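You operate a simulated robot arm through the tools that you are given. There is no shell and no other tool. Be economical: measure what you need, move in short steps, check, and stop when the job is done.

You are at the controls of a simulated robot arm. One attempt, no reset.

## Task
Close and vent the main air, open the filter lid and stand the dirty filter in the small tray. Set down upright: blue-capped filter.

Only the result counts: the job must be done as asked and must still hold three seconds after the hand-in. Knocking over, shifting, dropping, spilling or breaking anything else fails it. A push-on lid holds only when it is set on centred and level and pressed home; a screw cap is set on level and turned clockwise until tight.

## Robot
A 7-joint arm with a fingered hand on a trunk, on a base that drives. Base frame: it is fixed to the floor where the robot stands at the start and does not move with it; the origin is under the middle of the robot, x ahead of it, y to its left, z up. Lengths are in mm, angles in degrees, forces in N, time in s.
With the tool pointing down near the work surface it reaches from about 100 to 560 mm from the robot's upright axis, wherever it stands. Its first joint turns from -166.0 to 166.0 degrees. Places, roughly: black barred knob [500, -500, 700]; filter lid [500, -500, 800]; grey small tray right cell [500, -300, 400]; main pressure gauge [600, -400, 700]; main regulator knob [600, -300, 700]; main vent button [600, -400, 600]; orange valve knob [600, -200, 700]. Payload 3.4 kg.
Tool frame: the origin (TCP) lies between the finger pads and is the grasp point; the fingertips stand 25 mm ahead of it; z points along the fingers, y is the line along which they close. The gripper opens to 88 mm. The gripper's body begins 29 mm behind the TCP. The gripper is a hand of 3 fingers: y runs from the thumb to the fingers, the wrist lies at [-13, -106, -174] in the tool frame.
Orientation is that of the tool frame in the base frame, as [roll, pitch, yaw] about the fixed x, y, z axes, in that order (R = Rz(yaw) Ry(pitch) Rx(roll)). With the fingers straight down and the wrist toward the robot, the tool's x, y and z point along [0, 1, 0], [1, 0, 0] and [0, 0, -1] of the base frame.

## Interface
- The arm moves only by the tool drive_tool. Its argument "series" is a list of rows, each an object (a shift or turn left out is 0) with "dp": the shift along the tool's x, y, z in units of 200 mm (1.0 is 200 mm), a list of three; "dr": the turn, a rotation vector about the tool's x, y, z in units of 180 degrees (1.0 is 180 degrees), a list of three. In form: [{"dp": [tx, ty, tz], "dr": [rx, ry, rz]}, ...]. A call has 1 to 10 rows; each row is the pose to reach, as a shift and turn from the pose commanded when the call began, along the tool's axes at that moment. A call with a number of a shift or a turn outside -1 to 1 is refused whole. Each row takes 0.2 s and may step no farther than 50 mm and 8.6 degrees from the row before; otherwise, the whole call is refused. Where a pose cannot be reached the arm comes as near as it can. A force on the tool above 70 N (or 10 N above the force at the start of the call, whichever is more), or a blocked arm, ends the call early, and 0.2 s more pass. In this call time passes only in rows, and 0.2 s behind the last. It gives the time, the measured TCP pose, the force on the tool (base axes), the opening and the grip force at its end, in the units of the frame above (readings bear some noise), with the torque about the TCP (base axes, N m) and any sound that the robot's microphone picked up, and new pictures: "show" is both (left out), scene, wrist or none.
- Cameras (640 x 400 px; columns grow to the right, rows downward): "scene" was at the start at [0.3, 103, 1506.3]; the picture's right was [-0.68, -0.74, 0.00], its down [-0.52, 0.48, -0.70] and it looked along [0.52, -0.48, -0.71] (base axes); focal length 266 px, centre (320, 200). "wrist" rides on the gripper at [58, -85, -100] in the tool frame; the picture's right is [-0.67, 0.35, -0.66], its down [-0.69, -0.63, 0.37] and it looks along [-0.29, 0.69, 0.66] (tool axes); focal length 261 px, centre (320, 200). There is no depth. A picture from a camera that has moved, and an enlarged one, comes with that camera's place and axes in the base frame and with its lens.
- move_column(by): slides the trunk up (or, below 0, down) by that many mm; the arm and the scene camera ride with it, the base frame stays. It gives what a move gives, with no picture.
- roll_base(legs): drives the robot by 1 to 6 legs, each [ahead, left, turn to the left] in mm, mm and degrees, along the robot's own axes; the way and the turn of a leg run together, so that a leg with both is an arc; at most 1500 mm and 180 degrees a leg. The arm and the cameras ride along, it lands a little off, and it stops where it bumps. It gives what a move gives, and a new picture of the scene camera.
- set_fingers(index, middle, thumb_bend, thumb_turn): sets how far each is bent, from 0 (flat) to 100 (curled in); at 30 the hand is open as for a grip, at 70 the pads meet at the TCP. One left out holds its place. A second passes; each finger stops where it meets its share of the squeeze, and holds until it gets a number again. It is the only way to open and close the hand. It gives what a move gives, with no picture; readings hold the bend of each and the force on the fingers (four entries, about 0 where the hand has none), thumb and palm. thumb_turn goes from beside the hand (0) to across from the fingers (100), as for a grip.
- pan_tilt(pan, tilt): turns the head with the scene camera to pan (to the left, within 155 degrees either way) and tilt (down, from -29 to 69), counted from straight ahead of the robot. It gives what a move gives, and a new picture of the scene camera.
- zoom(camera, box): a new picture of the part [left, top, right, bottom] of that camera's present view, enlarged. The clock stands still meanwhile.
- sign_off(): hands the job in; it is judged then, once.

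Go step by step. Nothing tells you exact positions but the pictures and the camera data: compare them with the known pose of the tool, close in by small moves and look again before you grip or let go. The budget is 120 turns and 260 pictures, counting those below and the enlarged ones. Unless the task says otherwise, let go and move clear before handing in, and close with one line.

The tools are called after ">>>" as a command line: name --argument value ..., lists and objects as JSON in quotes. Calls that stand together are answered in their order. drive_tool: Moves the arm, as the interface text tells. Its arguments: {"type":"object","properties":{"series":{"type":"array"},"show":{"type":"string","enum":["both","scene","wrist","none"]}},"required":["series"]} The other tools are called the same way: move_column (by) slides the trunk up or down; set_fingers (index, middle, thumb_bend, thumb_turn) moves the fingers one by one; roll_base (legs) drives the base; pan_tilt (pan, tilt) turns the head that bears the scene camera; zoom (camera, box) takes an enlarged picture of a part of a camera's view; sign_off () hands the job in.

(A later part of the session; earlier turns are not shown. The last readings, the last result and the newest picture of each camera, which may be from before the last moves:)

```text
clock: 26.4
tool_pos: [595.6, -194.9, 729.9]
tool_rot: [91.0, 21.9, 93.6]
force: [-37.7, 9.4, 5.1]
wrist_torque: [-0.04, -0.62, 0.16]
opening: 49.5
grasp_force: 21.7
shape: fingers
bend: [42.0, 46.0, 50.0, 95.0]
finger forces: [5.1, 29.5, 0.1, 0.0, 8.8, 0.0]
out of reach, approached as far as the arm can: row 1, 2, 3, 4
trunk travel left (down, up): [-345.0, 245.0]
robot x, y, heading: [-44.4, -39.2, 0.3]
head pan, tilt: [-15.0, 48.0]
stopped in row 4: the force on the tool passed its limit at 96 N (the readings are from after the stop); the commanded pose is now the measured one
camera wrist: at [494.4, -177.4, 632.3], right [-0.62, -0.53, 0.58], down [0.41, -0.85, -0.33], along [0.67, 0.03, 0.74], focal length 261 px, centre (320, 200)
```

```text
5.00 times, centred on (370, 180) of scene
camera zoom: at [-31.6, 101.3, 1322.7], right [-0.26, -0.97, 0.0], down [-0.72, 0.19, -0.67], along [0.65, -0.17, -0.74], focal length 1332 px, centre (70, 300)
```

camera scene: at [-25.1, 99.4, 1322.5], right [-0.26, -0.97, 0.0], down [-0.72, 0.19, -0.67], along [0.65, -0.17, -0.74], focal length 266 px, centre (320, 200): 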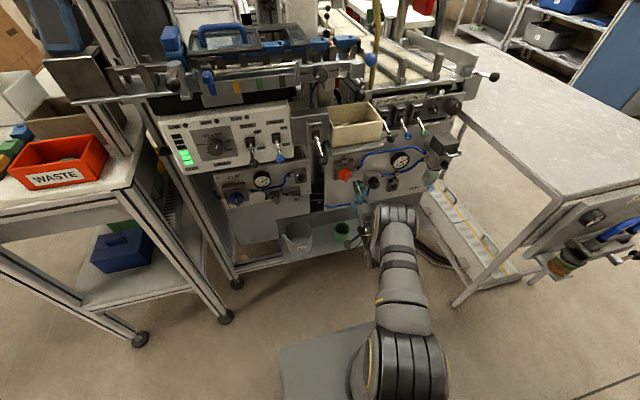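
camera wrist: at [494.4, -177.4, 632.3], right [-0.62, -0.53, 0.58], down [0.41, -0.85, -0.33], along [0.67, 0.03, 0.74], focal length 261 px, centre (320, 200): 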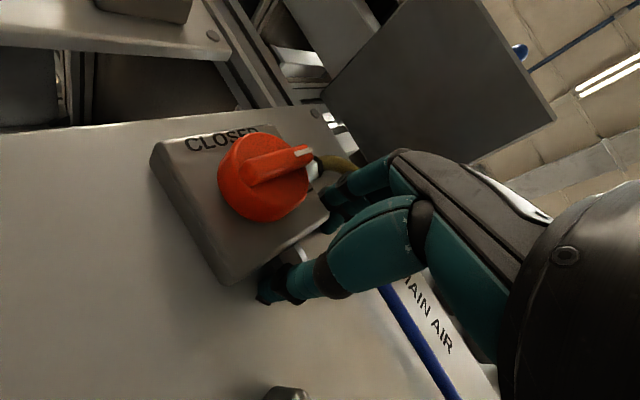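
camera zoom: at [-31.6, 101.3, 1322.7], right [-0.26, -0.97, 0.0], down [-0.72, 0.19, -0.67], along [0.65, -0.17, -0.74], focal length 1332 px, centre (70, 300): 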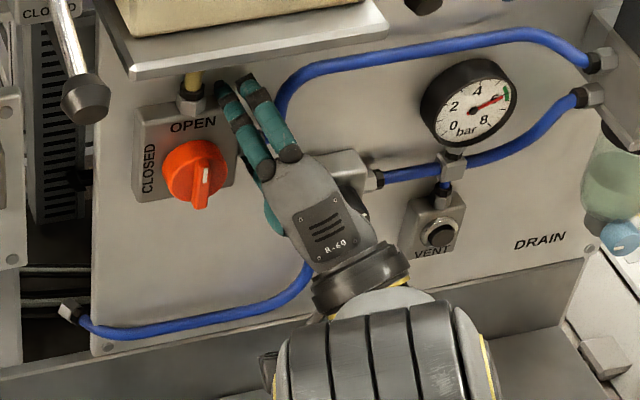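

The layout is clear now. I'll retreat 35 mm, level the hand again, fold the thumb away and half-bend the two fingers so they can push the bar.

>>> drive_tool --series '[{"dp": [0, 0, -0.15], "dr": [0, 0, 0]}, {"dp": [0.02, -0.05, -0.18], "dr": [0, 0, 0.04]}, {"dp": [0.03, -0.08, -0.18], "dr": [0, 0, 0.08]}, {"dp": [0.043, -0.107, -0.18], "dr": [0, 0, 0.122]}]' --show "none"

>>> set_fingers --index 50 --middle 50 --thumb_bend 5

>>> zoom --camera "scene" --box '[320, 140, 420, 220]'

>>> zoom --camera "wrist" --box '[160, 60, 480, 320]'

```text
clock: 27.4
tool_pos: [563.7, -199.6, 705.4]
tool_rot: [91.4, -0.1, 92.9]
force: [0.5, 0.4, -0.5]
wrist_torque: [-0.01, 0.0, -0.02]
opening: 36.6
grasp_force: 0.0
shape: fingers
bend: [50.0, 51.0, 54.0, 97.0]
finger forces: [0.1, 0.1, 0.1, 0.0, 0.1, 0.0]
trunk travel left (down, up): [-345.0, 245.0]
robot x, y, heading: [-36.8, -36.8, 0.2]
head pan, tilt: [-15.0, 48.0]
```

```text
clock: 28.4
tool_pos: [564.1, -199.2, 705.8]
tool_rot: [91.3, -0.1, 92.9]
force: [0.0, 0.6, 0.4]
wrist_torque: [-0.02, 0.02, -0.01]
opening: 77.9
grasp_force: 0.0
shape: fingers
bend: [50.0, 50.0, 5.0, 97.0]
finger forces: [0.0, 0.1, 0.1, 0.0, 0.1, 0.0]
trunk travel left (down, up): [-345.0, 245.0]
robot x, y, heading: [-40.9, -37.4, 0.2]
head pan, tilt: [-15.0, 48.0]
```

```text
5.00 times, centred on (370, 180) of scene
camera zoom: at [-26.1, 99.9, 1322.5], right [-0.26, -0.97, 0.0], down [-0.72, 0.19, -0.67], along [0.65, -0.17, -0.74], focal length 1332 px, centre (70, 300)
```

zoom: 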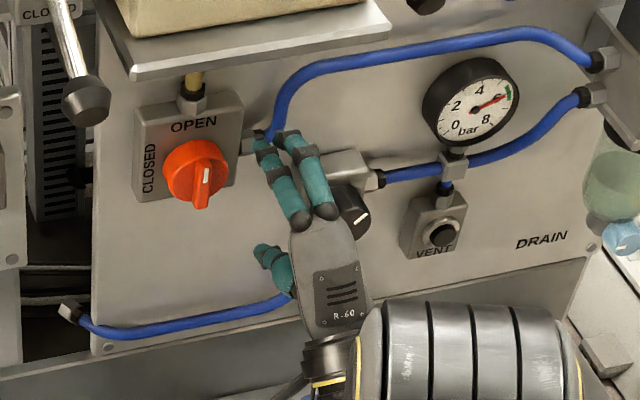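

```text
1.54 times, centred on (320, 190) of wrist
camera zoom: at [460.6, -145.3, 624.0], right [-0.61, -0.7, 0.36], down [0.39, -0.67, -0.64], along [0.69, -0.25, 0.68], focal length 401 px, centre (320, 215)
```

zoom: 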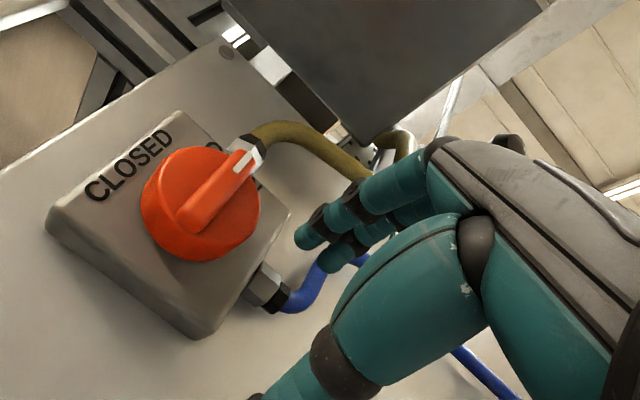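

The left fingertip is at about (589,-191,738), just to the right of the bar's top end. I'll go 8 mm forward, then push left in small steps.

>>> drive_tool --series '[{"dp": [0, -0.015, 0.04]}, {"dp": [0.05, -0.015, 0.045]}, {"dp": [0.1, -0.015, 0.045]}, {"dp": [0.14, -0.015, 0.048]}, {"dp": [0.18, -0.015, 0.05]}, {"dp": [0.22, -0.015, 0.05]}]'

>>> zoom --camera "scene" --box '[320, 140, 420, 220]'

```text
clock: 29.8
tool_pos: [570.3, -153.2, 702.7]
tool_rot: [91.1, 0.0, 92.9]
force: [2.2, -0.6, 10.3]
wrist_torque: [0.07, -0.14, -0.06]
opening: 86.6
grasp_force: 5.3
shape: fingers
bend: [42.0, 46.0, 5.0, 97.0]
finger forces: [6.8, 4.0, 0.0, 0.1, 0.0, 0.0]
trunk travel left (down, up): [-345.0, 245.0]
robot x, y, heading: [-44.2, -38.2, 0.2]
head pan, tilt: [-15.0, 48.0]
camera scene: at [-27.1, 99.8, 1322.6], right [-0.26, -0.97, 0.0], down [-0.72, 0.19, -0.67], along [0.65, -0.17, -0.74], focal length 266 px, centre (320, 200)
camera wrist: at [467.6, -99.8, 620.9], right [-0.61, -0.7, 0.36], down [0.39, -0.67, -0.64], along [0.69, -0.25, 0.68], focal length 261 px, centre (320, 200)
```

scene: 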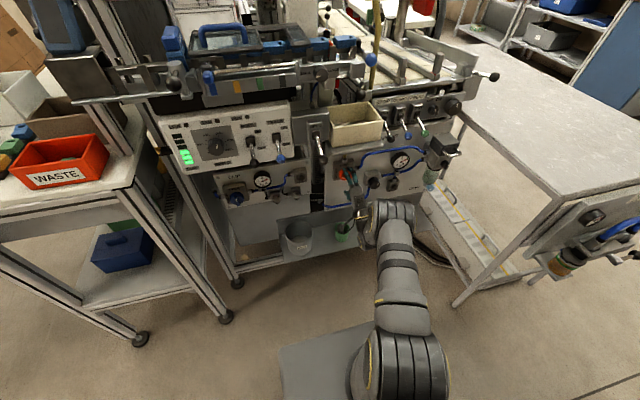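
wrist: 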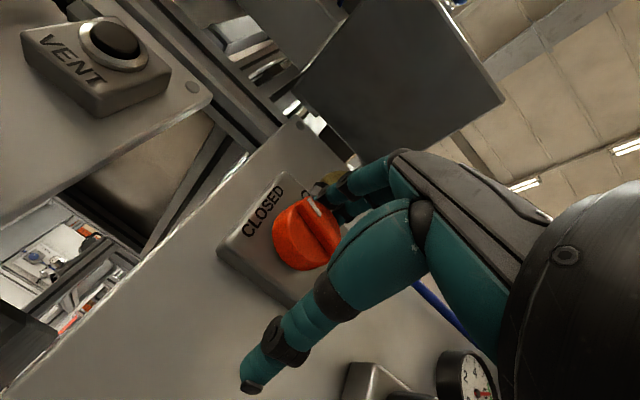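

```text
5.00 times, centred on (370, 180) of scene
camera zoom: at [-27.1, 99.8, 1322.6], right [-0.26, -0.97, 0.0], down [-0.72, 0.19, -0.67], along [0.65, -0.17, -0.74], focal length 1332 px, centre (70, 300)
```

zoom: 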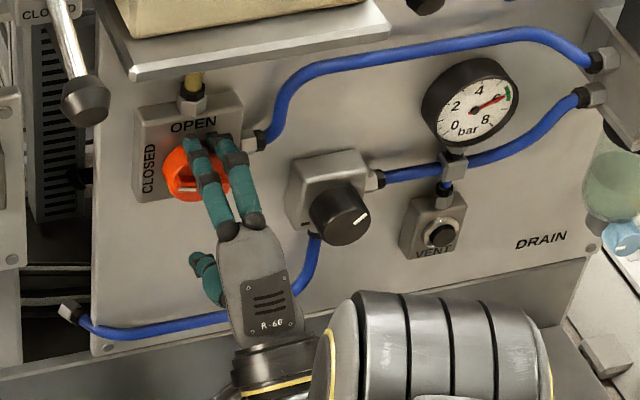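

The knob appears to have moved. A closer look.

>>> zoom --camera "wrist" --box '[220, 160, 380, 280]'

```text
3.33 times, centred on (300, 220) of wrist
camera zoom: at [467.6, -99.8, 620.9], right [-0.61, -0.7, 0.36], down [0.39, -0.67, -0.64], along [0.69, -0.25, 0.68], focal length 869 px, centre (387, 133)
```

zoom: 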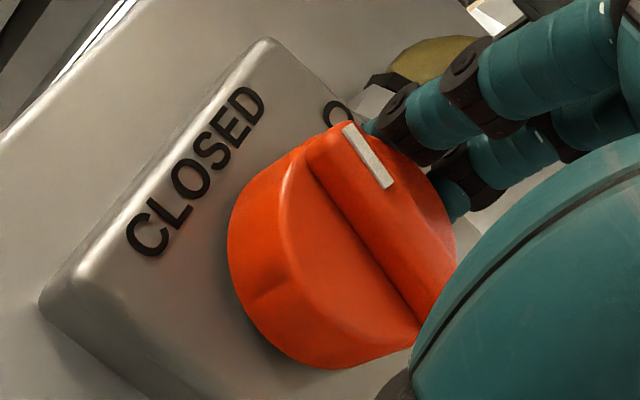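

The bar is about 60° round now. I'll press the upper side downward to finish the turn.

>>> drive_tool --series '[{"dp": [0.02, -0.03, 0]}, {"dp": [0.03, -0.06, 0]}, {"dp": [0.03, -0.09, 0]}, {"dp": [0.03, -0.12, 0]}]' --show "none"

>>> zoom --camera "wrist" --box '[220, 120, 380, 280]'

```text
clock: 30.8
tool_pos: [567.4, -148.2, 683.2]
tool_rot: [90.7, 0.1, 93.0]
force: [10.6, 2.3, 40.9]
wrist_torque: [-0.14, -0.15, 0.05]
opening: 102.0
grasp_force: 18.4
shape: fingers
bend: [28.0, 19.0, 5.0, 97.0]
finger forces: [18.2, 19.1, 0.0, 0.1, 0.1, 0.0]
trunk travel left (down, up): [-345.0, 245.0]
robot x, y, heading: [-42.7, -36.8, 0.0]
head pan, tilt: [-15.0, 48.0]
```

```text
2.50 times, centred on (300, 200) of wrist
camera zoom: at [466.4, -93.1, 600.0], right [-0.62, -0.7, 0.36], down [0.39, -0.67, -0.63], along [0.68, -0.25, 0.69], focal length 652 px, centre (370, 200)
```

zoom: 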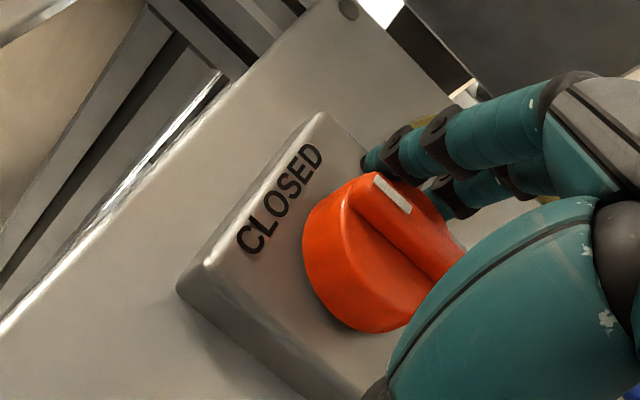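

The bar now looks horizontal, pointing at CLOSED. I'll back off and check.

>>> drive_tool --series '[{"dp": [-0.02, 0.15, 0]}, {"dp": [-0.02, 0.2, -0.1]}, {"dp": [-0.02, 0.2, -0.3]}]' --show "none"

>>> zoom --camera "wrist" --box '[160, 80, 400, 320]'

>>> zoom --camera "scene" --box '[330, 130, 430, 220]'

```text
clock: 31.6
tool_pos: [520.2, -161.3, 719.4]
tool_rot: [91.5, -0.1, 93.1]
force: [-0.4, 0.2, 0.2]
wrist_torque: [-0.03, -0.01, -0.03]
opening: 77.8
grasp_force: 0.1
shape: fingers
bend: [50.0, 50.0, 5.0, 97.0]
finger forces: [0.1, 0.0, 0.0, 0.0, 0.0, 0.0]
out of reach, approached as far as the arm can: row 3
trunk travel left (down, up): [-345.0, 245.0]
robot x, y, heading: [-42.4, -35.3, 0.1]
head pan, tilt: [-15.0, 48.0]
```

```text
1.67 times, centred on (280, 200) of wrist
camera zoom: at [416.3, -106.1, 638.2], right [-0.61, -0.7, 0.36], down [0.38, -0.67, -0.64], along [0.69, -0.25, 0.68], focal length 434 px, centre (387, 200)
```

zoom: 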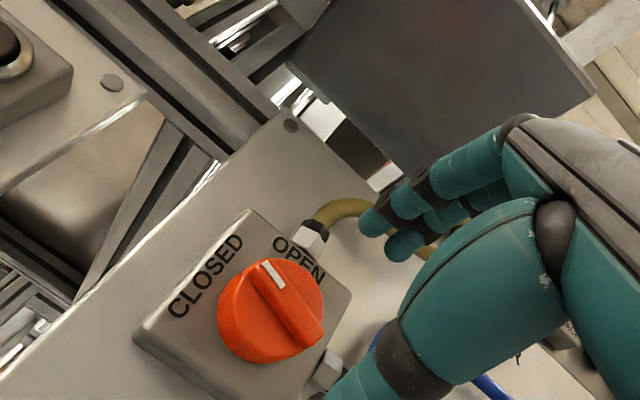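

```text
4.44 times, centred on (380, 175) of scene
camera zoom: at [-26.1, 99.8, 1322.3], right [-0.26, -0.97, 0.0], down [-0.72, 0.19, -0.67], along [0.65, -0.17, -0.74], focal length 1184 px, centre (53, 311)
```

zoom: 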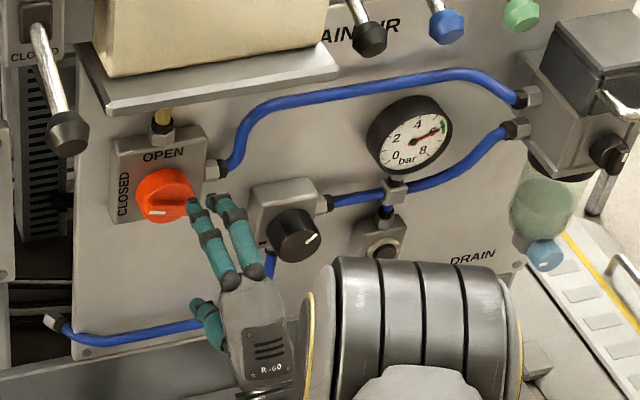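

Measured in the panel plane, the bar is at about 72°, so it needs roughly 18° more. I'll reposition farther left, over the bar's end, and press down again.

>>> drive_tool --series '[{"dp": [0.09, 0.06, 0]}, {"dp": [0.17, 0.08, 0.05]}, {"dp": [0.17, 0.08, 0.16]}, {"dp": [0.17, 0.08, 0.26]}, {"dp": [0.17, 0.0, 0.26]}, {"dp": [0.17, -0.07, 0.26]}, {"dp": [0.17, -0.11, 0.26]}, {"dp": [0.17, -0.15, 0.26]}]' --show "wrist"

>>> zoom --camera "scene" --box '[330, 130, 430, 220]'

```text
clock: 33.4
tool_pos: [569.5, -129.8, 691.4]
tool_rot: [91.2, -0.1, 93.5]
force: [1.2, 6.4, 9.2]
wrist_torque: [-0.29, -0.21, 0.11]
opening: 77.7
grasp_force: 5.3
shape: fingers
bend: [50.0, 41.0, 5.0, 97.0]
finger forces: [0.0, 10.4, 0.1, 0.0, 0.0, 0.0]
out of reach, approached as far as the arm can: row 1, 3, 4, 5, 6, 7, 8
trunk travel left (down, up): [-345.0, 245.0]
robot x, y, heading: [-41.3, -37.7, 0.3]
head pan, tilt: [-15.0, 48.0]
camera wrist: at [466.5, -76.1, 609.6], right [-0.61, -0.71, 0.36], down [0.39, -0.66, -0.64], along [0.69, -0.25, 0.68], focal length 261 px, centre (320, 200)
```

wrist: 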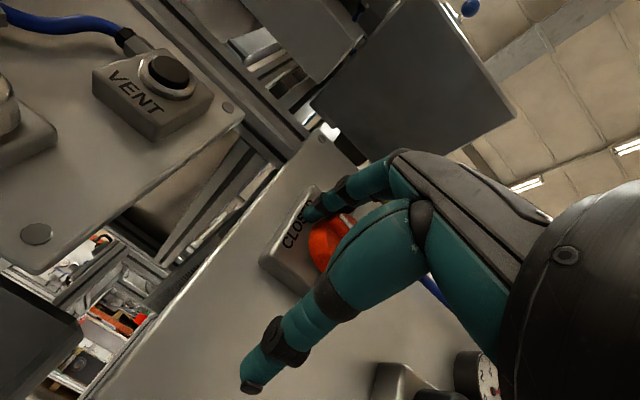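

```text
4.44 times, centred on (380, 175) of scene
camera zoom: at [-27.2, 100.8, 1322.6], right [-0.26, -0.97, 0.0], down [-0.72, 0.19, -0.67], along [0.65, -0.17, -0.74], focal length 1184 px, centre (53, 311)
```

zoom: 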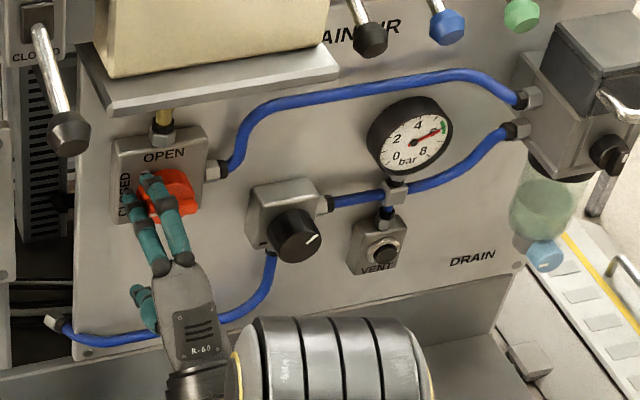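

The right-hand finger rests on the bar's left end. I'll press down another 16 mm.

>>> drive_tool --series '[{"dp": [0, -0.04, 0]}, {"dp": [0, -0.08, 0]}]' --show "none"

>>> zoom --camera "wrist" --box '[240, 140, 420, 320]'

```text
clock: 34.0
tool_pos: [570.7, -129.6, 675.8]
tool_rot: [91.0, -0.1, 93.4]
force: [3.9, 11.0, 18.5]
wrist_torque: [-0.7, -0.16, 0.24]
opening: 78.0
grasp_force: 9.5
shape: fingers
bend: [50.0, 21.0, 5.0, 97.0]
finger forces: [0.0, 19.5, 0.0, 0.0, 0.0, 0.0]
trunk travel left (down, up): [-345.0, 245.0]
robot x, y, heading: [-42.7, -39.2, 0.2]
head pan, tilt: [-15.0, 48.0]
```

```text
2.22 times, centred on (330, 230) of wrist
camera zoom: at [467.3, -76.4, 593.6], right [-0.61, -0.71, 0.36], down [0.39, -0.66, -0.64], along [0.69, -0.25, 0.68], focal length 579 px, centre (298, 133)
```

zoom: 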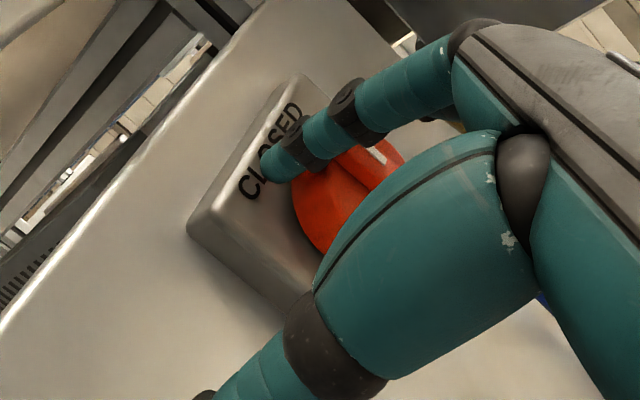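

I'll back off and re-measure the bar angle.

>>> drive_tool --series '[{"dp": [0, 0.15, 0]}, {"dp": [0, 0.25, -0.1]}, {"dp": [-0.05, 0.25, -0.25]}]' --show "none"

>>> zoom --camera "wrist" --box '[200, 160, 360, 320]'

>>> zoom --camera "scene" --box '[345, 150, 395, 190]'

```text
clock: 34.8
tool_pos: [524.7, -144.7, 725.4]
tool_rot: [91.6, -0.1, 92.8]
force: [-0.5, 0.2, 0.2]
wrist_torque: [-0.01, -0.01, -0.02]
opening: 77.9
grasp_force: 0.0
shape: fingers
bend: [50.0, 50.0, 5.0, 97.0]
finger forces: [0.1, 0.0, 0.1, 0.0, 0.1, 0.0]
out of reach, approached as far as the arm can: row 3
trunk travel left (down, up): [-345.0, 245.0]
robot x, y, heading: [-42.2, -36.8, 0.0]
head pan, tilt: [-15.0, 48.0]
```

```text
2.50 times, centred on (280, 240) of wrist
camera zoom: at [421.3, -90.3, 644.2], right [-0.61, -0.7, 0.36], down [0.38, -0.67, -0.64], along [0.69, -0.25, 0.68], focal length 652 px, centre (420, 100)
```

zoom: 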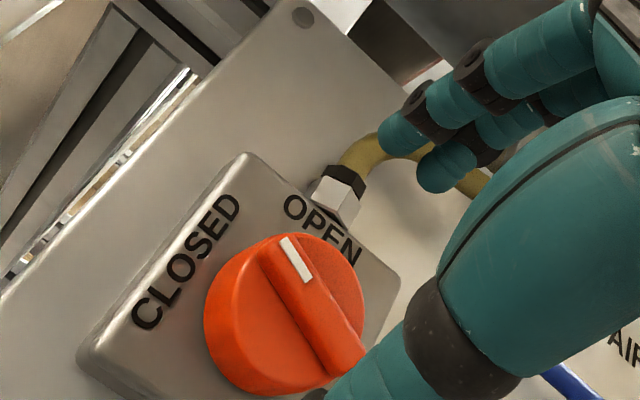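

```text
10.00 times, centred on (370, 170) of scene
camera zoom: at [-26.1, 99.8, 1322.4], right [-0.26, -0.97, 0.0], down [-0.72, 0.19, -0.67], along [0.65, -0.17, -0.74], focal length 2663 px, centre (-180, 500)
```

zoom: 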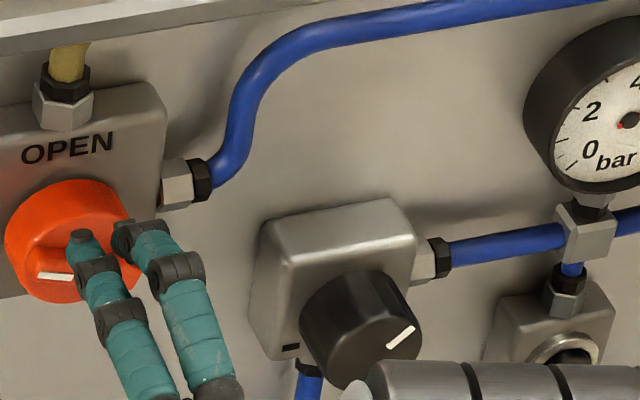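

The bar is near-horizontal but possibly a bit short. I'll open the hand and pinch the bar between the fingers above and the thumb below, which will square it up.

>>> set_fingers --index 35 --middle 35 --thumb_bend 35

>>> drive_tool --series '[{"dp": [-0.03, -0.045, 0]}, {"dp": [-0.04, -0.045, 0.12]}, {"dp": [-0.045, -0.045, 0.24]}]' --show "wrist"

```text
clock: 35.8
tool_pos: [525.0, -143.1, 726.3]
tool_rot: [91.5, -0.1, 93.1]
force: [-0.4, -0.4, -0.4]
wrist_torque: [0.0, -0.07, 0.02]
opening: 74.6
grasp_force: 0.1
shape: fingers
bend: [35.0, 35.0, 35.0, 97.0]
finger forces: [0.0, 0.1, 0.0, 0.0, 0.1, 0.0]
trunk travel left (down, up): [-345.0, 245.0]
robot x, y, heading: [-43.3, -35.1, 0.3]
head pan, tilt: [-15.0, 48.0]
```

```text
clock: 36.6
tool_pos: [575.0, -150.9, 715.9]
tool_rot: [91.3, 0.0, 92.9]
force: [0.4, 0.3, -0.5]
wrist_torque: [-0.01, 0.01, 0.01]
opening: 74.4
grasp_force: 0.0
shape: fingers
bend: [35.0, 35.0, 35.0, 97.0]
finger forces: [0.0, 0.0, 0.1, 0.1, 0.0, 0.0]
trunk travel left (down, up): [-345.0, 245.0]
robot x, y, heading: [-42.3, -40.0, 0.1]
head pan, tilt: [-15.0, 48.0]
camera wrist: at [471.8, -97.3, 634.3], right [-0.61, -0.7, 0.36], down [0.39, -0.67, -0.64], along [0.69, -0.25, 0.68], focal length 261 px, centre (320, 200)
```

wrist: 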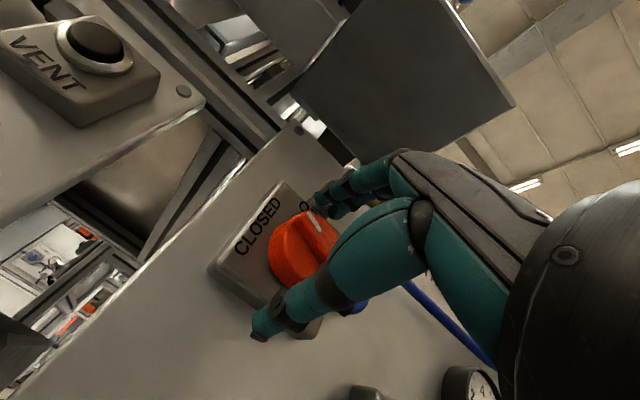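

>>> drive_tool --series '[{"dp": [0, 0, -0.03]}]' --show "none"

>>> set_fingers --index 72 --middle 72 --thumb_bend 72

>>> zoom --camera "wrist" --box '[200, 140, 400, 320]'

```text
clock: 37.0
tool_pos: [569.3, -151.4, 717.1]
tool_rot: [91.2, 0.0, 92.9]
force: [-0.1, -0.2, 0.4]
wrist_torque: [0.01, -0.04, -0.04]
opening: 74.6
grasp_force: 0.1
shape: fingers
bend: [35.0, 35.0, 35.0, 97.0]
finger forces: [0.1, 0.0, 0.1, 0.0, 0.0, 0.0]
trunk travel left (down, up): [-345.0, 245.0]
robot x, y, heading: [-43.1, -36.6, 0.4]
head pan, tilt: [-15.0, 48.0]
```

```text
clock: 38.0
tool_pos: [568.8, -151.4, 717.4]
tool_rot: [91.1, 0.0, 92.9]
force: [4.3, -4.1, 10.4]
wrist_torque: [0.0, -0.23, -0.11]
opening: 32.1
grasp_force: 15.8
shape: fingers
bend: [56.0, 59.0, 55.0, 96.0]
finger forces: [10.4, 10.7, 0.1, 0.1, 11.3, 0.0]
trunk travel left (down, up): [-345.0, 245.0]
robot x, y, heading: [-46.8, -38.1, 0.0]
head pan, tilt: [-15.0, 48.0]
```

```text
2.22 times, centred on (300, 230) of wrist
camera zoom: at [465.5, -97.6, 635.5], right [-0.61, -0.7, 0.36], down [0.39, -0.67, -0.64], along [0.69, -0.25, 0.68], focal length 579 px, centre (364, 133)
```

zoom: 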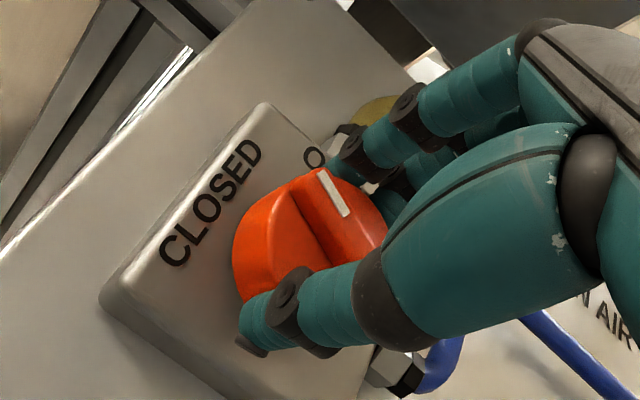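

The bar is pinched. I'll try a small 10° counter-clockwise roll with the grip.

>>> drive_tool --series '[{"dr": [0, 0, -0.03]}, {"dr": [0, 0, -0.06]}]' --show "none"

>>> zoom --camera "wrist" --box '[200, 140, 400, 320]'

```text
clock: 38.6
tool_pos: [568.8, -155.0, 718.5]
tool_rot: [91.4, 10.6, 93.9]
force: [0.4, 11.6, 7.4]
wrist_torque: [0.05, -0.21, 0.2]
opening: 32.5
grasp_force: 15.6
shape: fingers
bend: [55.0, 60.0, 57.0, 93.0]
finger forces: [11.8, 6.7, 0.1, 0.0, 12.2, 0.0]
out of reach, approached as far as the arm can: row 2
trunk travel left (down, up): [-345.0, 245.0]
robot x, y, heading: [-41.8, -35.4, 0.2]
head pan, tilt: [-15.0, 48.0]
```

```text
2.22 times, centred on (300, 230) of wrist
camera zoom: at [465.8, -120.1, 627.1], right [-0.6, -0.63, 0.48], down [0.4, -0.77, -0.5], along [0.69, -0.11, 0.72], focal length 579 px, centre (364, 133)
```

zoom: 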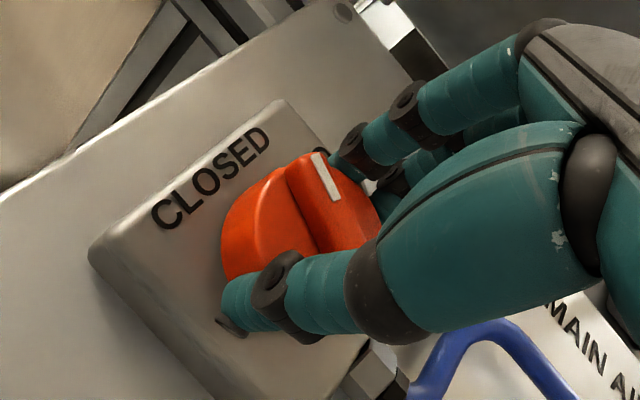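

Roll works a little. I'll continue another 14° in small steps.

>>> drive_tool --series '[{"dp": [0.01, 0, 0], "dr": [0, 0, -0.04]}, {"dp": [0.02, 0, 0], "dr": [0, 0, -0.08]}]' --show "none"

>>> zoom --camera "wrist" --box '[200, 140, 400, 320]'

```text
clock: 39.2
tool_pos: [573.7, -192.1, 731.0]
tool_rot: [92.2, 24.7, 94.9]
force: [-0.1, -0.4, 0.0]
wrist_torque: [0.01, 0.01, 0.01]
opening: 0.0
grasp_force: 0.1
shape: fingers
bend: [71.0, 72.0, 69.0, 98.0]
finger forces: [0.0, 0.1, 0.0, 0.1, 0.0, 0.1]
out of reach, approached as far as the arm can: row 1, 2
trunk travel left (down, up): [-345.0, 245.0]
robot x, y, heading: [-42.9, -36.7, 0.1]
head pan, tilt: [-15.0, 48.0]
```

```text
2.22 times, centred on (300, 230) of wrist
camera zoom: at [471.9, -180.7, 634.1], right [-0.6, -0.51, 0.62], down [0.42, -0.86, -0.3], along [0.68, 0.08, 0.73], focal length 579 px, centre (364, 133)
```

zoom: 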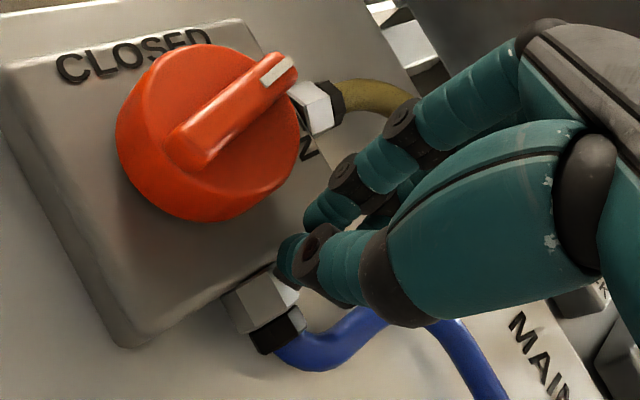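

The hand slid off and dragged the knob partway back. I'll unroll, then redo the push with only the index finger. It pushes well sideways, and I'll finish with a press at the very end of the bar.

>>> drive_tool --series '[{"dp": [-0.02, 0, -0.15]}, {"dp": [-0.01, -0.05, -0.18], "dr": [0, 0, 0.04]}, {"dp": [0.0, -0.1, -0.18], "dr": [0, 0, 0.085]}, {"dp": [0.02, -0.14, -0.12], "dr": [0, 0, 0.13]}]' --show "none"

>>> set_fingers --index 50 --middle 0 --thumb_bend 5

>>> zoom --camera "wrist" --box '[160, 60, 480, 320]'

>>> zoom --camera "scene" --box '[340, 140, 420, 200]'

```text
clock: 40.2
tool_pos: [550.5, -199.9, 707.0]
tool_rot: [91.2, 1.7, 92.9]
force: [0.3, -0.4, 0.4]
wrist_torque: [0.03, 0.01, 0.02]
opening: 0.0
grasp_force: 0.1
shape: fingers
bend: [71.0, 72.0, 69.0, 98.0]
finger forces: [0.0, 0.1, 0.1, 0.1, 0.0, 0.0]
out of reach, approached as far as the arm can: row 1
trunk travel left (down, up): [-345.0, 245.0]
robot x, y, heading: [-40.5, -39.2, 0.3]
head pan, tilt: [-15.0, 48.0]
```

```text
clock: 41.2
tool_pos: [550.4, -198.9, 705.5]
tool_rot: [91.3, 1.8, 92.9]
force: [0.3, -0.5, -0.5]
wrist_torque: [0.0, 0.0, 0.02]
opening: 77.2
grasp_force: 0.0
shape: fingers
bend: [50.0, 0.0, 5.0, 98.0]
finger forces: [0.0, 0.0, 0.1, 0.1, 0.0, 0.1]
trunk travel left (down, up): [-345.0, 245.0]
robot x, y, heading: [-42.8, -35.0, 0.3]
head pan, tilt: [-15.0, 48.0]
```

```text
1.54 times, centred on (320, 190) of wrist
camera zoom: at [447.8, -148.0, 621.9], right [-0.61, -0.69, 0.38], down [0.39, -0.69, -0.62], along [0.69, -0.23, 0.69], focal length 401 px, centre (320, 215)
```

zoom: 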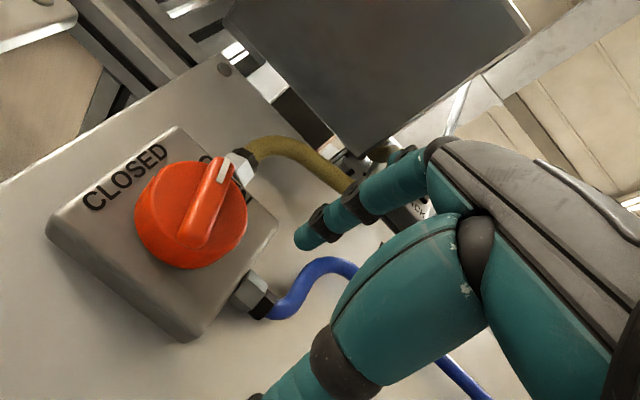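

```text
6.67 times, centred on (380, 170) of scene
camera zoom: at [-26.1, 99.9, 1322.5], right [-0.26, -0.97, 0.0], down [-0.72, 0.19, -0.67], along [0.65, -0.17, -0.74], focal length 1775 px, centre (-80, 400)
```

zoom: 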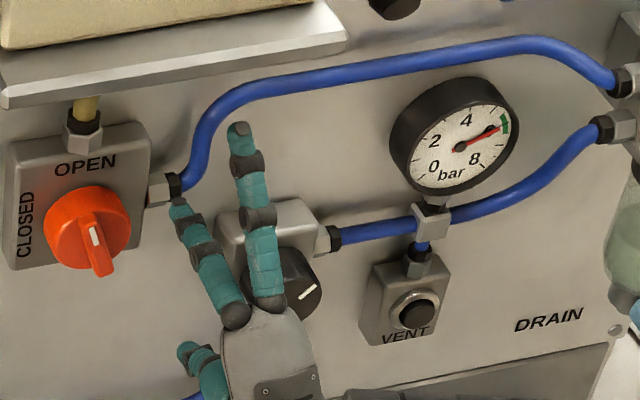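

The index fingertip is ready to the right of the bar. I'll push left, then down near the bar's end, all in one sequence.

>>> drive_tool --series '[{"dp": [0, -0.01, 0.11]}, {"dp": [0.08, -0.01, 0.115]}, {"dp": [0.14, -0.01, 0.12]}, {"dp": [0.18, -0.01, 0.12]}, {"dp": [0.22, -0.01, 0.12]}, {"dp": [0.255, -0.01, 0.125]}, {"dp": [0.265, -0.035, 0.125]}, {"dp": [0.265, -0.06, 0.125]}, {"dp": [0.265, -0.085, 0.125]}, {"dp": [0.265, -0.11, 0.125]}]' --show "wrist"

>>> zoom --camera "wrist" --box '[220, 120, 400, 300]'

>>> zoom --camera "scene" --box '[330, 140, 410, 200]'

```text
clock: 43.4
tool_pos: [572.4, -143.8, 683.9]
tool_rot: [90.9, 1.7, 93.0]
force: [2.8, 2.7, 22.0]
wrist_torque: [0.06, -0.11, 0.01]
opening: 100.1
grasp_force: 9.3
shape: fingers
bend: [28.0, 0.0, 5.0, 98.0]
finger forces: [17.6, 0.0, 0.0, 0.0, 0.0, 0.1]
trunk travel left (down, up): [-345.0, 245.0]
robot x, y, heading: [-45.0, -37.1, 0.4]
head pan, tilt: [-15.0, 48.0]
camera wrist: at [469.9, -92.6, 599.4], right [-0.61, -0.69, 0.38], down [0.39, -0.69, -0.61], along [0.69, -0.23, 0.69], focal length 261 px, centre (320, 200)
```

wrist: 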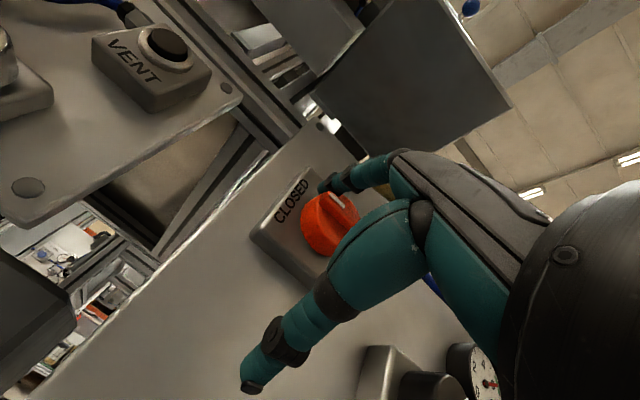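

```text
2.22 times, centred on (310, 210) of wrist
camera zoom: at [469.9, -92.6, 599.4], right [-0.61, -0.69, 0.38], down [0.39, -0.69, -0.61], along [0.69, -0.23, 0.69], focal length 579 px, centre (342, 178)
```

zoom: 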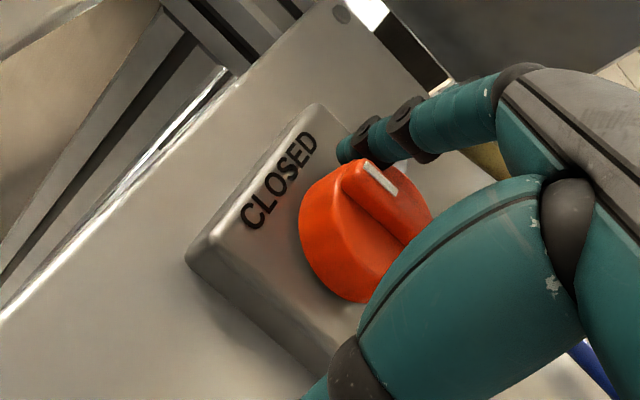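

```text
6.67 times, centred on (370, 170) of scene
camera zoom: at [-28.2, 100.6, 1322.7], right [-0.26, -0.97, 0.0], down [-0.72, 0.19, -0.67], along [0.65, -0.17, -0.74], focal length 1775 px, centre (-13, 400)
```

zoom: 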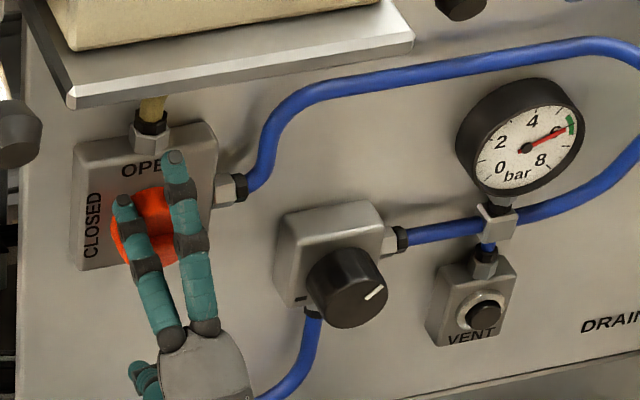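

The bar is now horizontal (measured 90°). I'll withdraw straight back so I don't drag it, and re-check.

>>> drive_tool --series '[{"dp": [0, 0.03, -0.02]}, {"dp": [0, 0.03, -0.15]}, {"dp": [0, 0.03, -0.25]}]' --show "none"

>>> zoom --camera "wrist" --box '[200, 120, 380, 300]'

>>> zoom --camera "scene" --box '[330, 140, 410, 200]'

```text
clock: 44.2
tool_pos: [530.7, -148.3, 687.6]
tool_rot: [91.5, 1.7, 93.1]
force: [0.3, -0.3, -0.2]
wrist_torque: [0.0, -0.02, -0.02]
opening: 77.9
grasp_force: 0.0
shape: fingers
bend: [50.0, 0.0, 5.0, 98.0]
finger forces: [0.0, 0.1, 0.0, 0.0, 0.0, 0.0]
out of reach, approached as far as the arm can: row 3
trunk travel left (down, up): [-345.0, 245.0]
robot x, y, heading: [-42.2, -36.6, 0.2]
head pan, tilt: [-15.0, 48.0]
```

```text
2.22 times, centred on (290, 210) of wrist
camera zoom: at [427.1, -98.3, 605.2], right [-0.61, -0.69, 0.39], down [0.38, -0.69, -0.62], along [0.69, -0.23, 0.69], focal length 579 px, centre (387, 178)
```

zoom: 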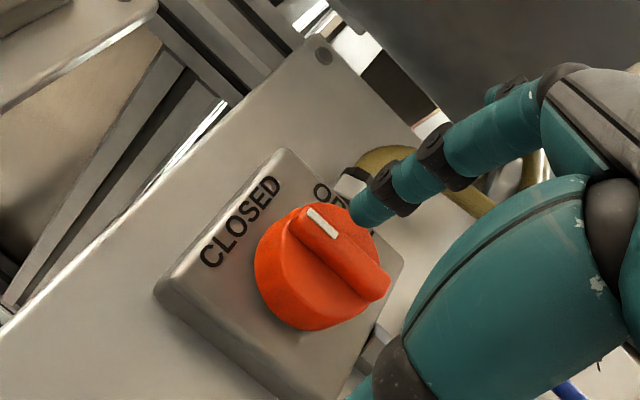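

```text
6.67 times, centred on (370, 170) of scene
camera zoom: at [-26.0, 99.7, 1322.4], right [-0.26, -0.97, 0.0], down [-0.72, 0.19, -0.67], along [0.65, -0.17, -0.74], focal length 1775 px, centre (-13, 400)
```

zoom: 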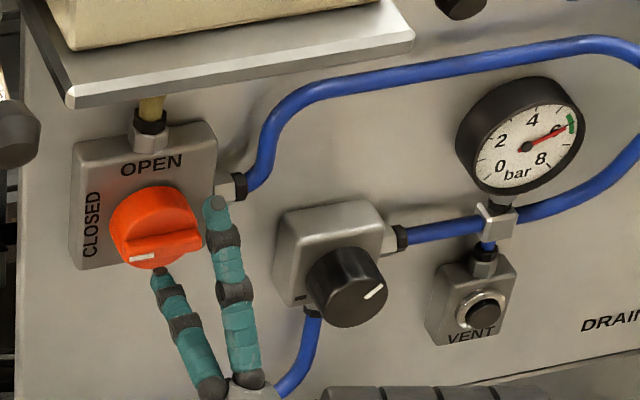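

The valve is closed. Next is the vent button, near (610,-370,582): I'll back the base off, shift right, and lower the trunk to keep the same arm posture.

>>> roll_base --legs '[[-60, 0, 0], [0, -222, 0]]'

>>> move_column --by -130

>>> zoom --camera "wrist" --box '[0, 0, 640, 400]'

>>> zoom --camera "scene" --box '[300, 80, 460, 220]'

```text
clock: 46.5
tool_pos: [474.1, -372.9, 689.6]
tool_rot: [91.4, 1.7, 93.0]
force: [-0.3, 0.1, -0.3]
wrist_torque: [0.01, -0.02, 0.04]
opening: 77.8
grasp_force: 0.1
shape: fingers
bend: [50.0, 0.0, 5.0, 98.0]
finger forces: [0.0, 0.0, 0.0, 0.1, 0.0, 0.0]
trunk travel left (down, up): [-345.0, 245.0]
robot x, y, heading: [-97.7, -259.2, 0.3]
head pan, tilt: [-15.0, 48.0]
camera scene: at [-83.9, -123.9, 1322.5], right [-0.25, -0.97, 0.0], down [-0.72, 0.19, -0.67], along [0.65, -0.17, -0.74], focal length 266 px, centre (320, 200)
```

scene: 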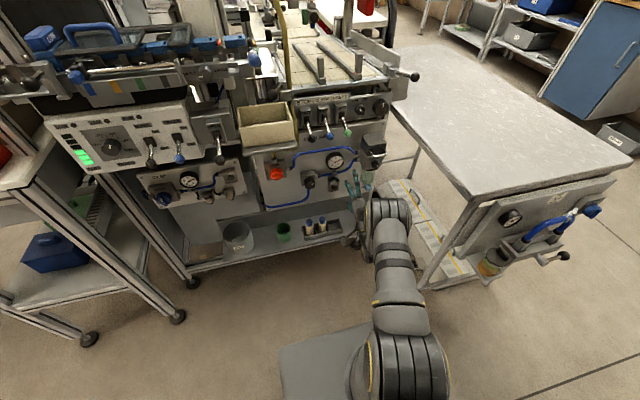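

```text
clock: 48.0
tool_pos: [473.5, -373.0, 560.0]
tool_rot: [91.4, 1.7, 93.1]
force: [-0.3, 0.7, 0.0]
wrist_torque: [0.04, -0.02, 0.01]
opening: 77.8
grasp_force: 0.0
shape: fingers
bend: [50.0, 0.0, 5.0, 98.0]
finger forces: [0.0, 0.0, 0.1, 0.0, 0.0, 0.0]
trunk travel left (down, up): [-215.0, 375.0]
robot x, y, heading: [-100.6, -258.2, -0.0]
head pan, tilt: [-15.0, 48.0]
```

```text
1.00 times, centred on (320, 200) of wrist (not enlarged: the box is as wide or as high as the picture)
camera zoom: at [370.3, -321.2, 475.9], right [-0.61, -0.69, 0.38], down [0.39, -0.68, -0.62], along [0.69, -0.23, 0.69], focal length 261 px, centre (320, 200)
```

zoom: 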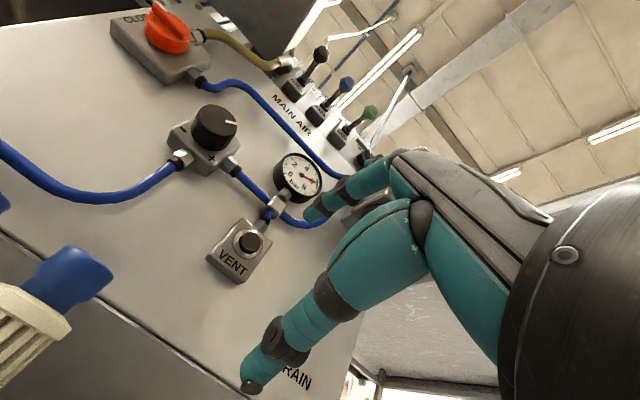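

```text
2.86 times, centred on (380, 150) of scene
camera zoom: at [-83.9, -124.0, 1192.5], right [-0.25, -0.97, 0.0], down [-0.72, 0.19, -0.67], along [0.65, -0.17, -0.74], focal length 761 px, centre (149, 343)
```

zoom: 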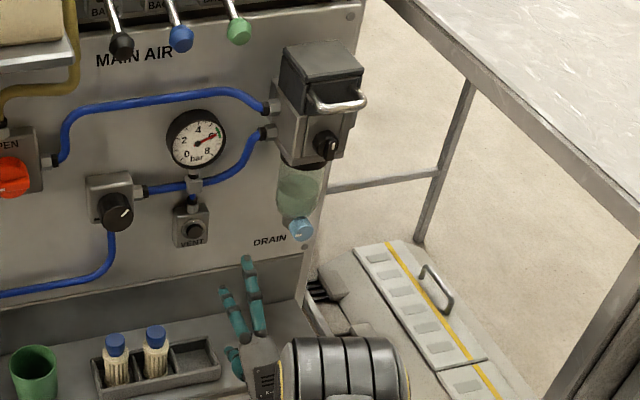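

The vent button is at about (600,-360,598), and the index fingertip is about 100 mm short of it and 6 mm off. I'll tuck the thumb up to clear the tray and approach.

>>> set_fingers --thumb_bend 45

>>> drive_tool --series '[{"dp": [0.02, 0.035, 0.05]}, {"dp": [0.035, 0.035, 0.15]}, {"dp": [0.035, 0.035, 0.27]}, {"dp": [0.035, 0.035, 0.39]}]' --show "wrist"

>>> zoom --camera "scene" --box '[300, 100, 420, 220]'

```text
clock: 49.0
tool_pos: [473.3, -372.4, 559.5]
tool_rot: [91.4, 1.7, 93.0]
force: [0.3, -0.2, 0.7]
wrist_torque: [0.06, 0.02, 0.0]
opening: 47.7
grasp_force: 0.0
shape: fingers
bend: [50.0, 0.0, 45.0, 98.0]
finger forces: [0.0, 0.0, 0.0, 0.0, 0.1, 0.0]
trunk travel left (down, up): [-215.0, 375.0]
robot x, y, heading: [-104.2, -259.8, 0.4]
head pan, tilt: [-15.0, 48.0]
```

```text
clock: 50.0
tool_pos: [550.9, -361.3, 565.0]
tool_rot: [91.4, 1.7, 93.0]
force: [-0.9, 0.1, -0.7]
wrist_torque: [-0.01, -0.03, 0.0]
opening: 47.8
grasp_force: 0.0
shape: fingers
bend: [50.0, 0.0, 45.0, 98.0]
finger forces: [0.1, 0.0, 0.0, 0.1, 0.0, 0.0]
trunk travel left (down, up): [-215.0, 375.0]
robot x, y, heading: [-97.9, -260.2, 0.5]
head pan, tilt: [-15.0, 48.0]
camera wrist: at [448.2, -309.5, 481.1], right [-0.61, -0.69, 0.38], down [0.39, -0.68, -0.62], along [0.69, -0.23, 0.69], focal length 261 px, centre (320, 200)
```

wrist: 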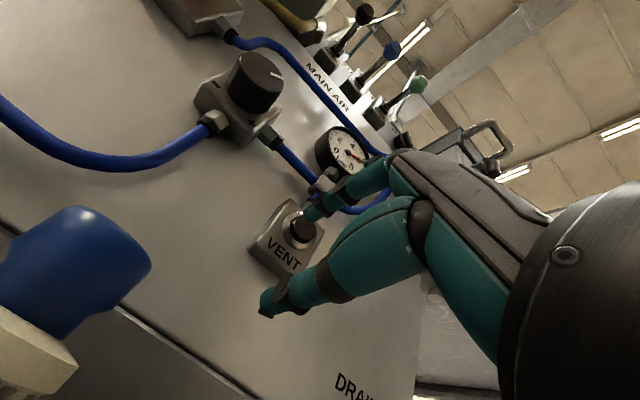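

```text
3.33 times, centred on (360, 160) of scene
camera zoom: at [-83.9, -124.0, 1192.5], right [-0.25, -0.97, 0.0], down [-0.72, 0.19, -0.67], along [0.65, -0.17, -0.74], focal length 888 px, centre (187, 333)
```

zoom: 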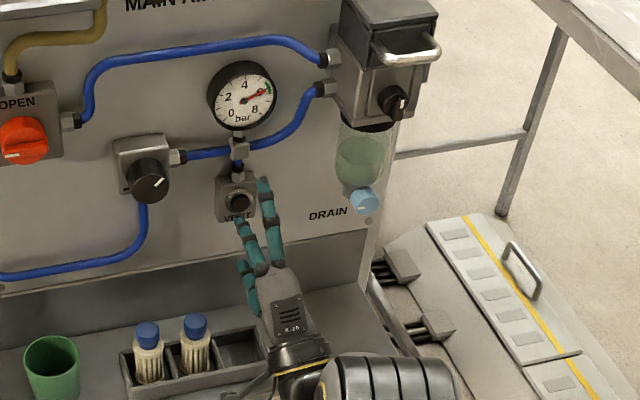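

The fingertip is about 25 mm from the button, 7 mm too far left and 3 mm low. I'll correct and press, stopping about 10 mm past contact.

>>> drive_tool --series '[{"dp": [-0.045, 0.018, 0.02]}, {"dp": [-0.045, 0.018, 0.08]}, {"dp": [-0.045, 0.018, 0.12]}, {"dp": [-0.045, 0.018, 0.15]}, {"dp": [-0.045, 0.018, 0.17]}]' --show "wrist"

>>> zoom --camera "wrist" --box '[240, 100, 400, 260]'

```text
clock: 51.0
tool_pos: [571.7, -370.3, 566.0]
tool_rot: [91.0, 1.6, 93.1]
force: [-94.8, -2.4, -16.6]
wrist_torque: [-0.08, -3.75, 0.96]
opening: 52.9
grasp_force: 52.1
shape: fingers
bend: [46.0, 0.0, 45.0, 98.0]
finger forces: [105.1, 0.0, 0.0, 0.1, 0.0, 0.1]
trunk travel left (down, up): [-215.0, 375.0]
robot x, y, heading: [-104.9, -262.0, 0.5]
head pan, tilt: [-15.0, 48.0]
heard: click
stopped in row 5: the force on the tool passed its limit at 81 N (the readings are from after the stop); the commanded pose is now the measured one
camera wrist: at [469.4, -318.6, 482.2], right [-0.61, -0.69, 0.38], down [0.39, -0.68, -0.62], along [0.69, -0.23, 0.69], focal length 261 px, centre (320, 200)
```

wrist: 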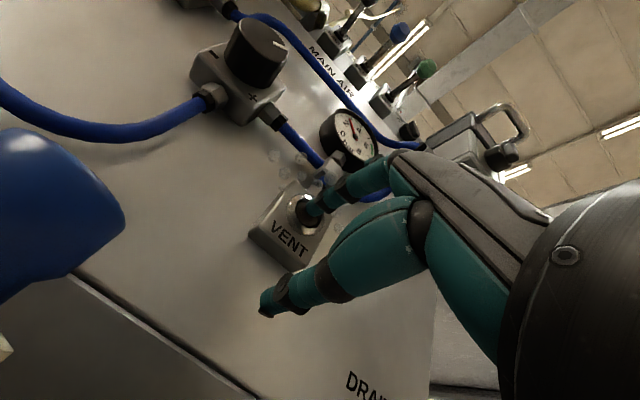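

```text
2.50 times, centred on (320, 180) of wrist
camera zoom: at [469.4, -318.6, 482.2], right [-0.61, -0.69, 0.38], down [0.39, -0.68, -0.62], along [0.69, -0.23, 0.69], focal length 652 px, centre (320, 250)
```

zoom: 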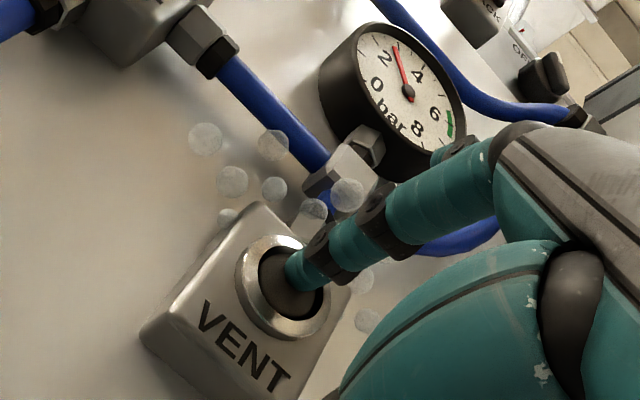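

A click, and air is venting with the gauge falling. I'll ease off a couple of mm and hold the button while it drains.

>>> drive_tool --series '[{"dp": [0, 0, -0.005]}, {"dp": [0, 0, -0.007]}, {"dp": [0, 0, -0.007]}, {"dp": [0, 0, -0.007]}, {"dp": [0, 0, -0.007]}, {"dp": [0, 0, -0.007]}, {"dp": [0, 0, -0.007]}, {"dp": [0, 0, -0.007]}]' --show "none"

>>> zoom --camera "wrist" --box '[240, 80, 400, 240]'

```text
clock: 52.8
tool_pos: [575.2, -368.1, 567.2]
tool_rot: [91.2, 1.8, 93.1]
force: [-28.4, -0.8, -1.8]
wrist_torque: [0.01, -1.02, 0.2]
opening: 52.5
grasp_force: 14.9
shape: fingers
bend: [45.0, 0.0, 45.0, 98.0]
finger forces: [29.3, 0.0, 0.1, 0.0, 0.0, 0.1]
trunk travel left (down, up): [-215.0, 375.0]
robot x, y, heading: [-97.6, -264.8, 0.2]
head pan, tilt: [-15.0, 48.0]
```

```text
2.50 times, centred on (320, 160) of wrist
camera zoom: at [471.8, -318.0, 483.0], right [-0.61, -0.69, 0.38], down [0.39, -0.68, -0.62], along [0.69, -0.23, 0.69], focal length 652 px, centre (320, 300)
```

zoom: 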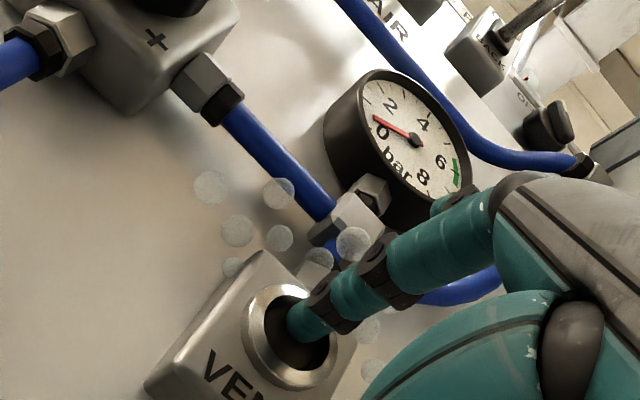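

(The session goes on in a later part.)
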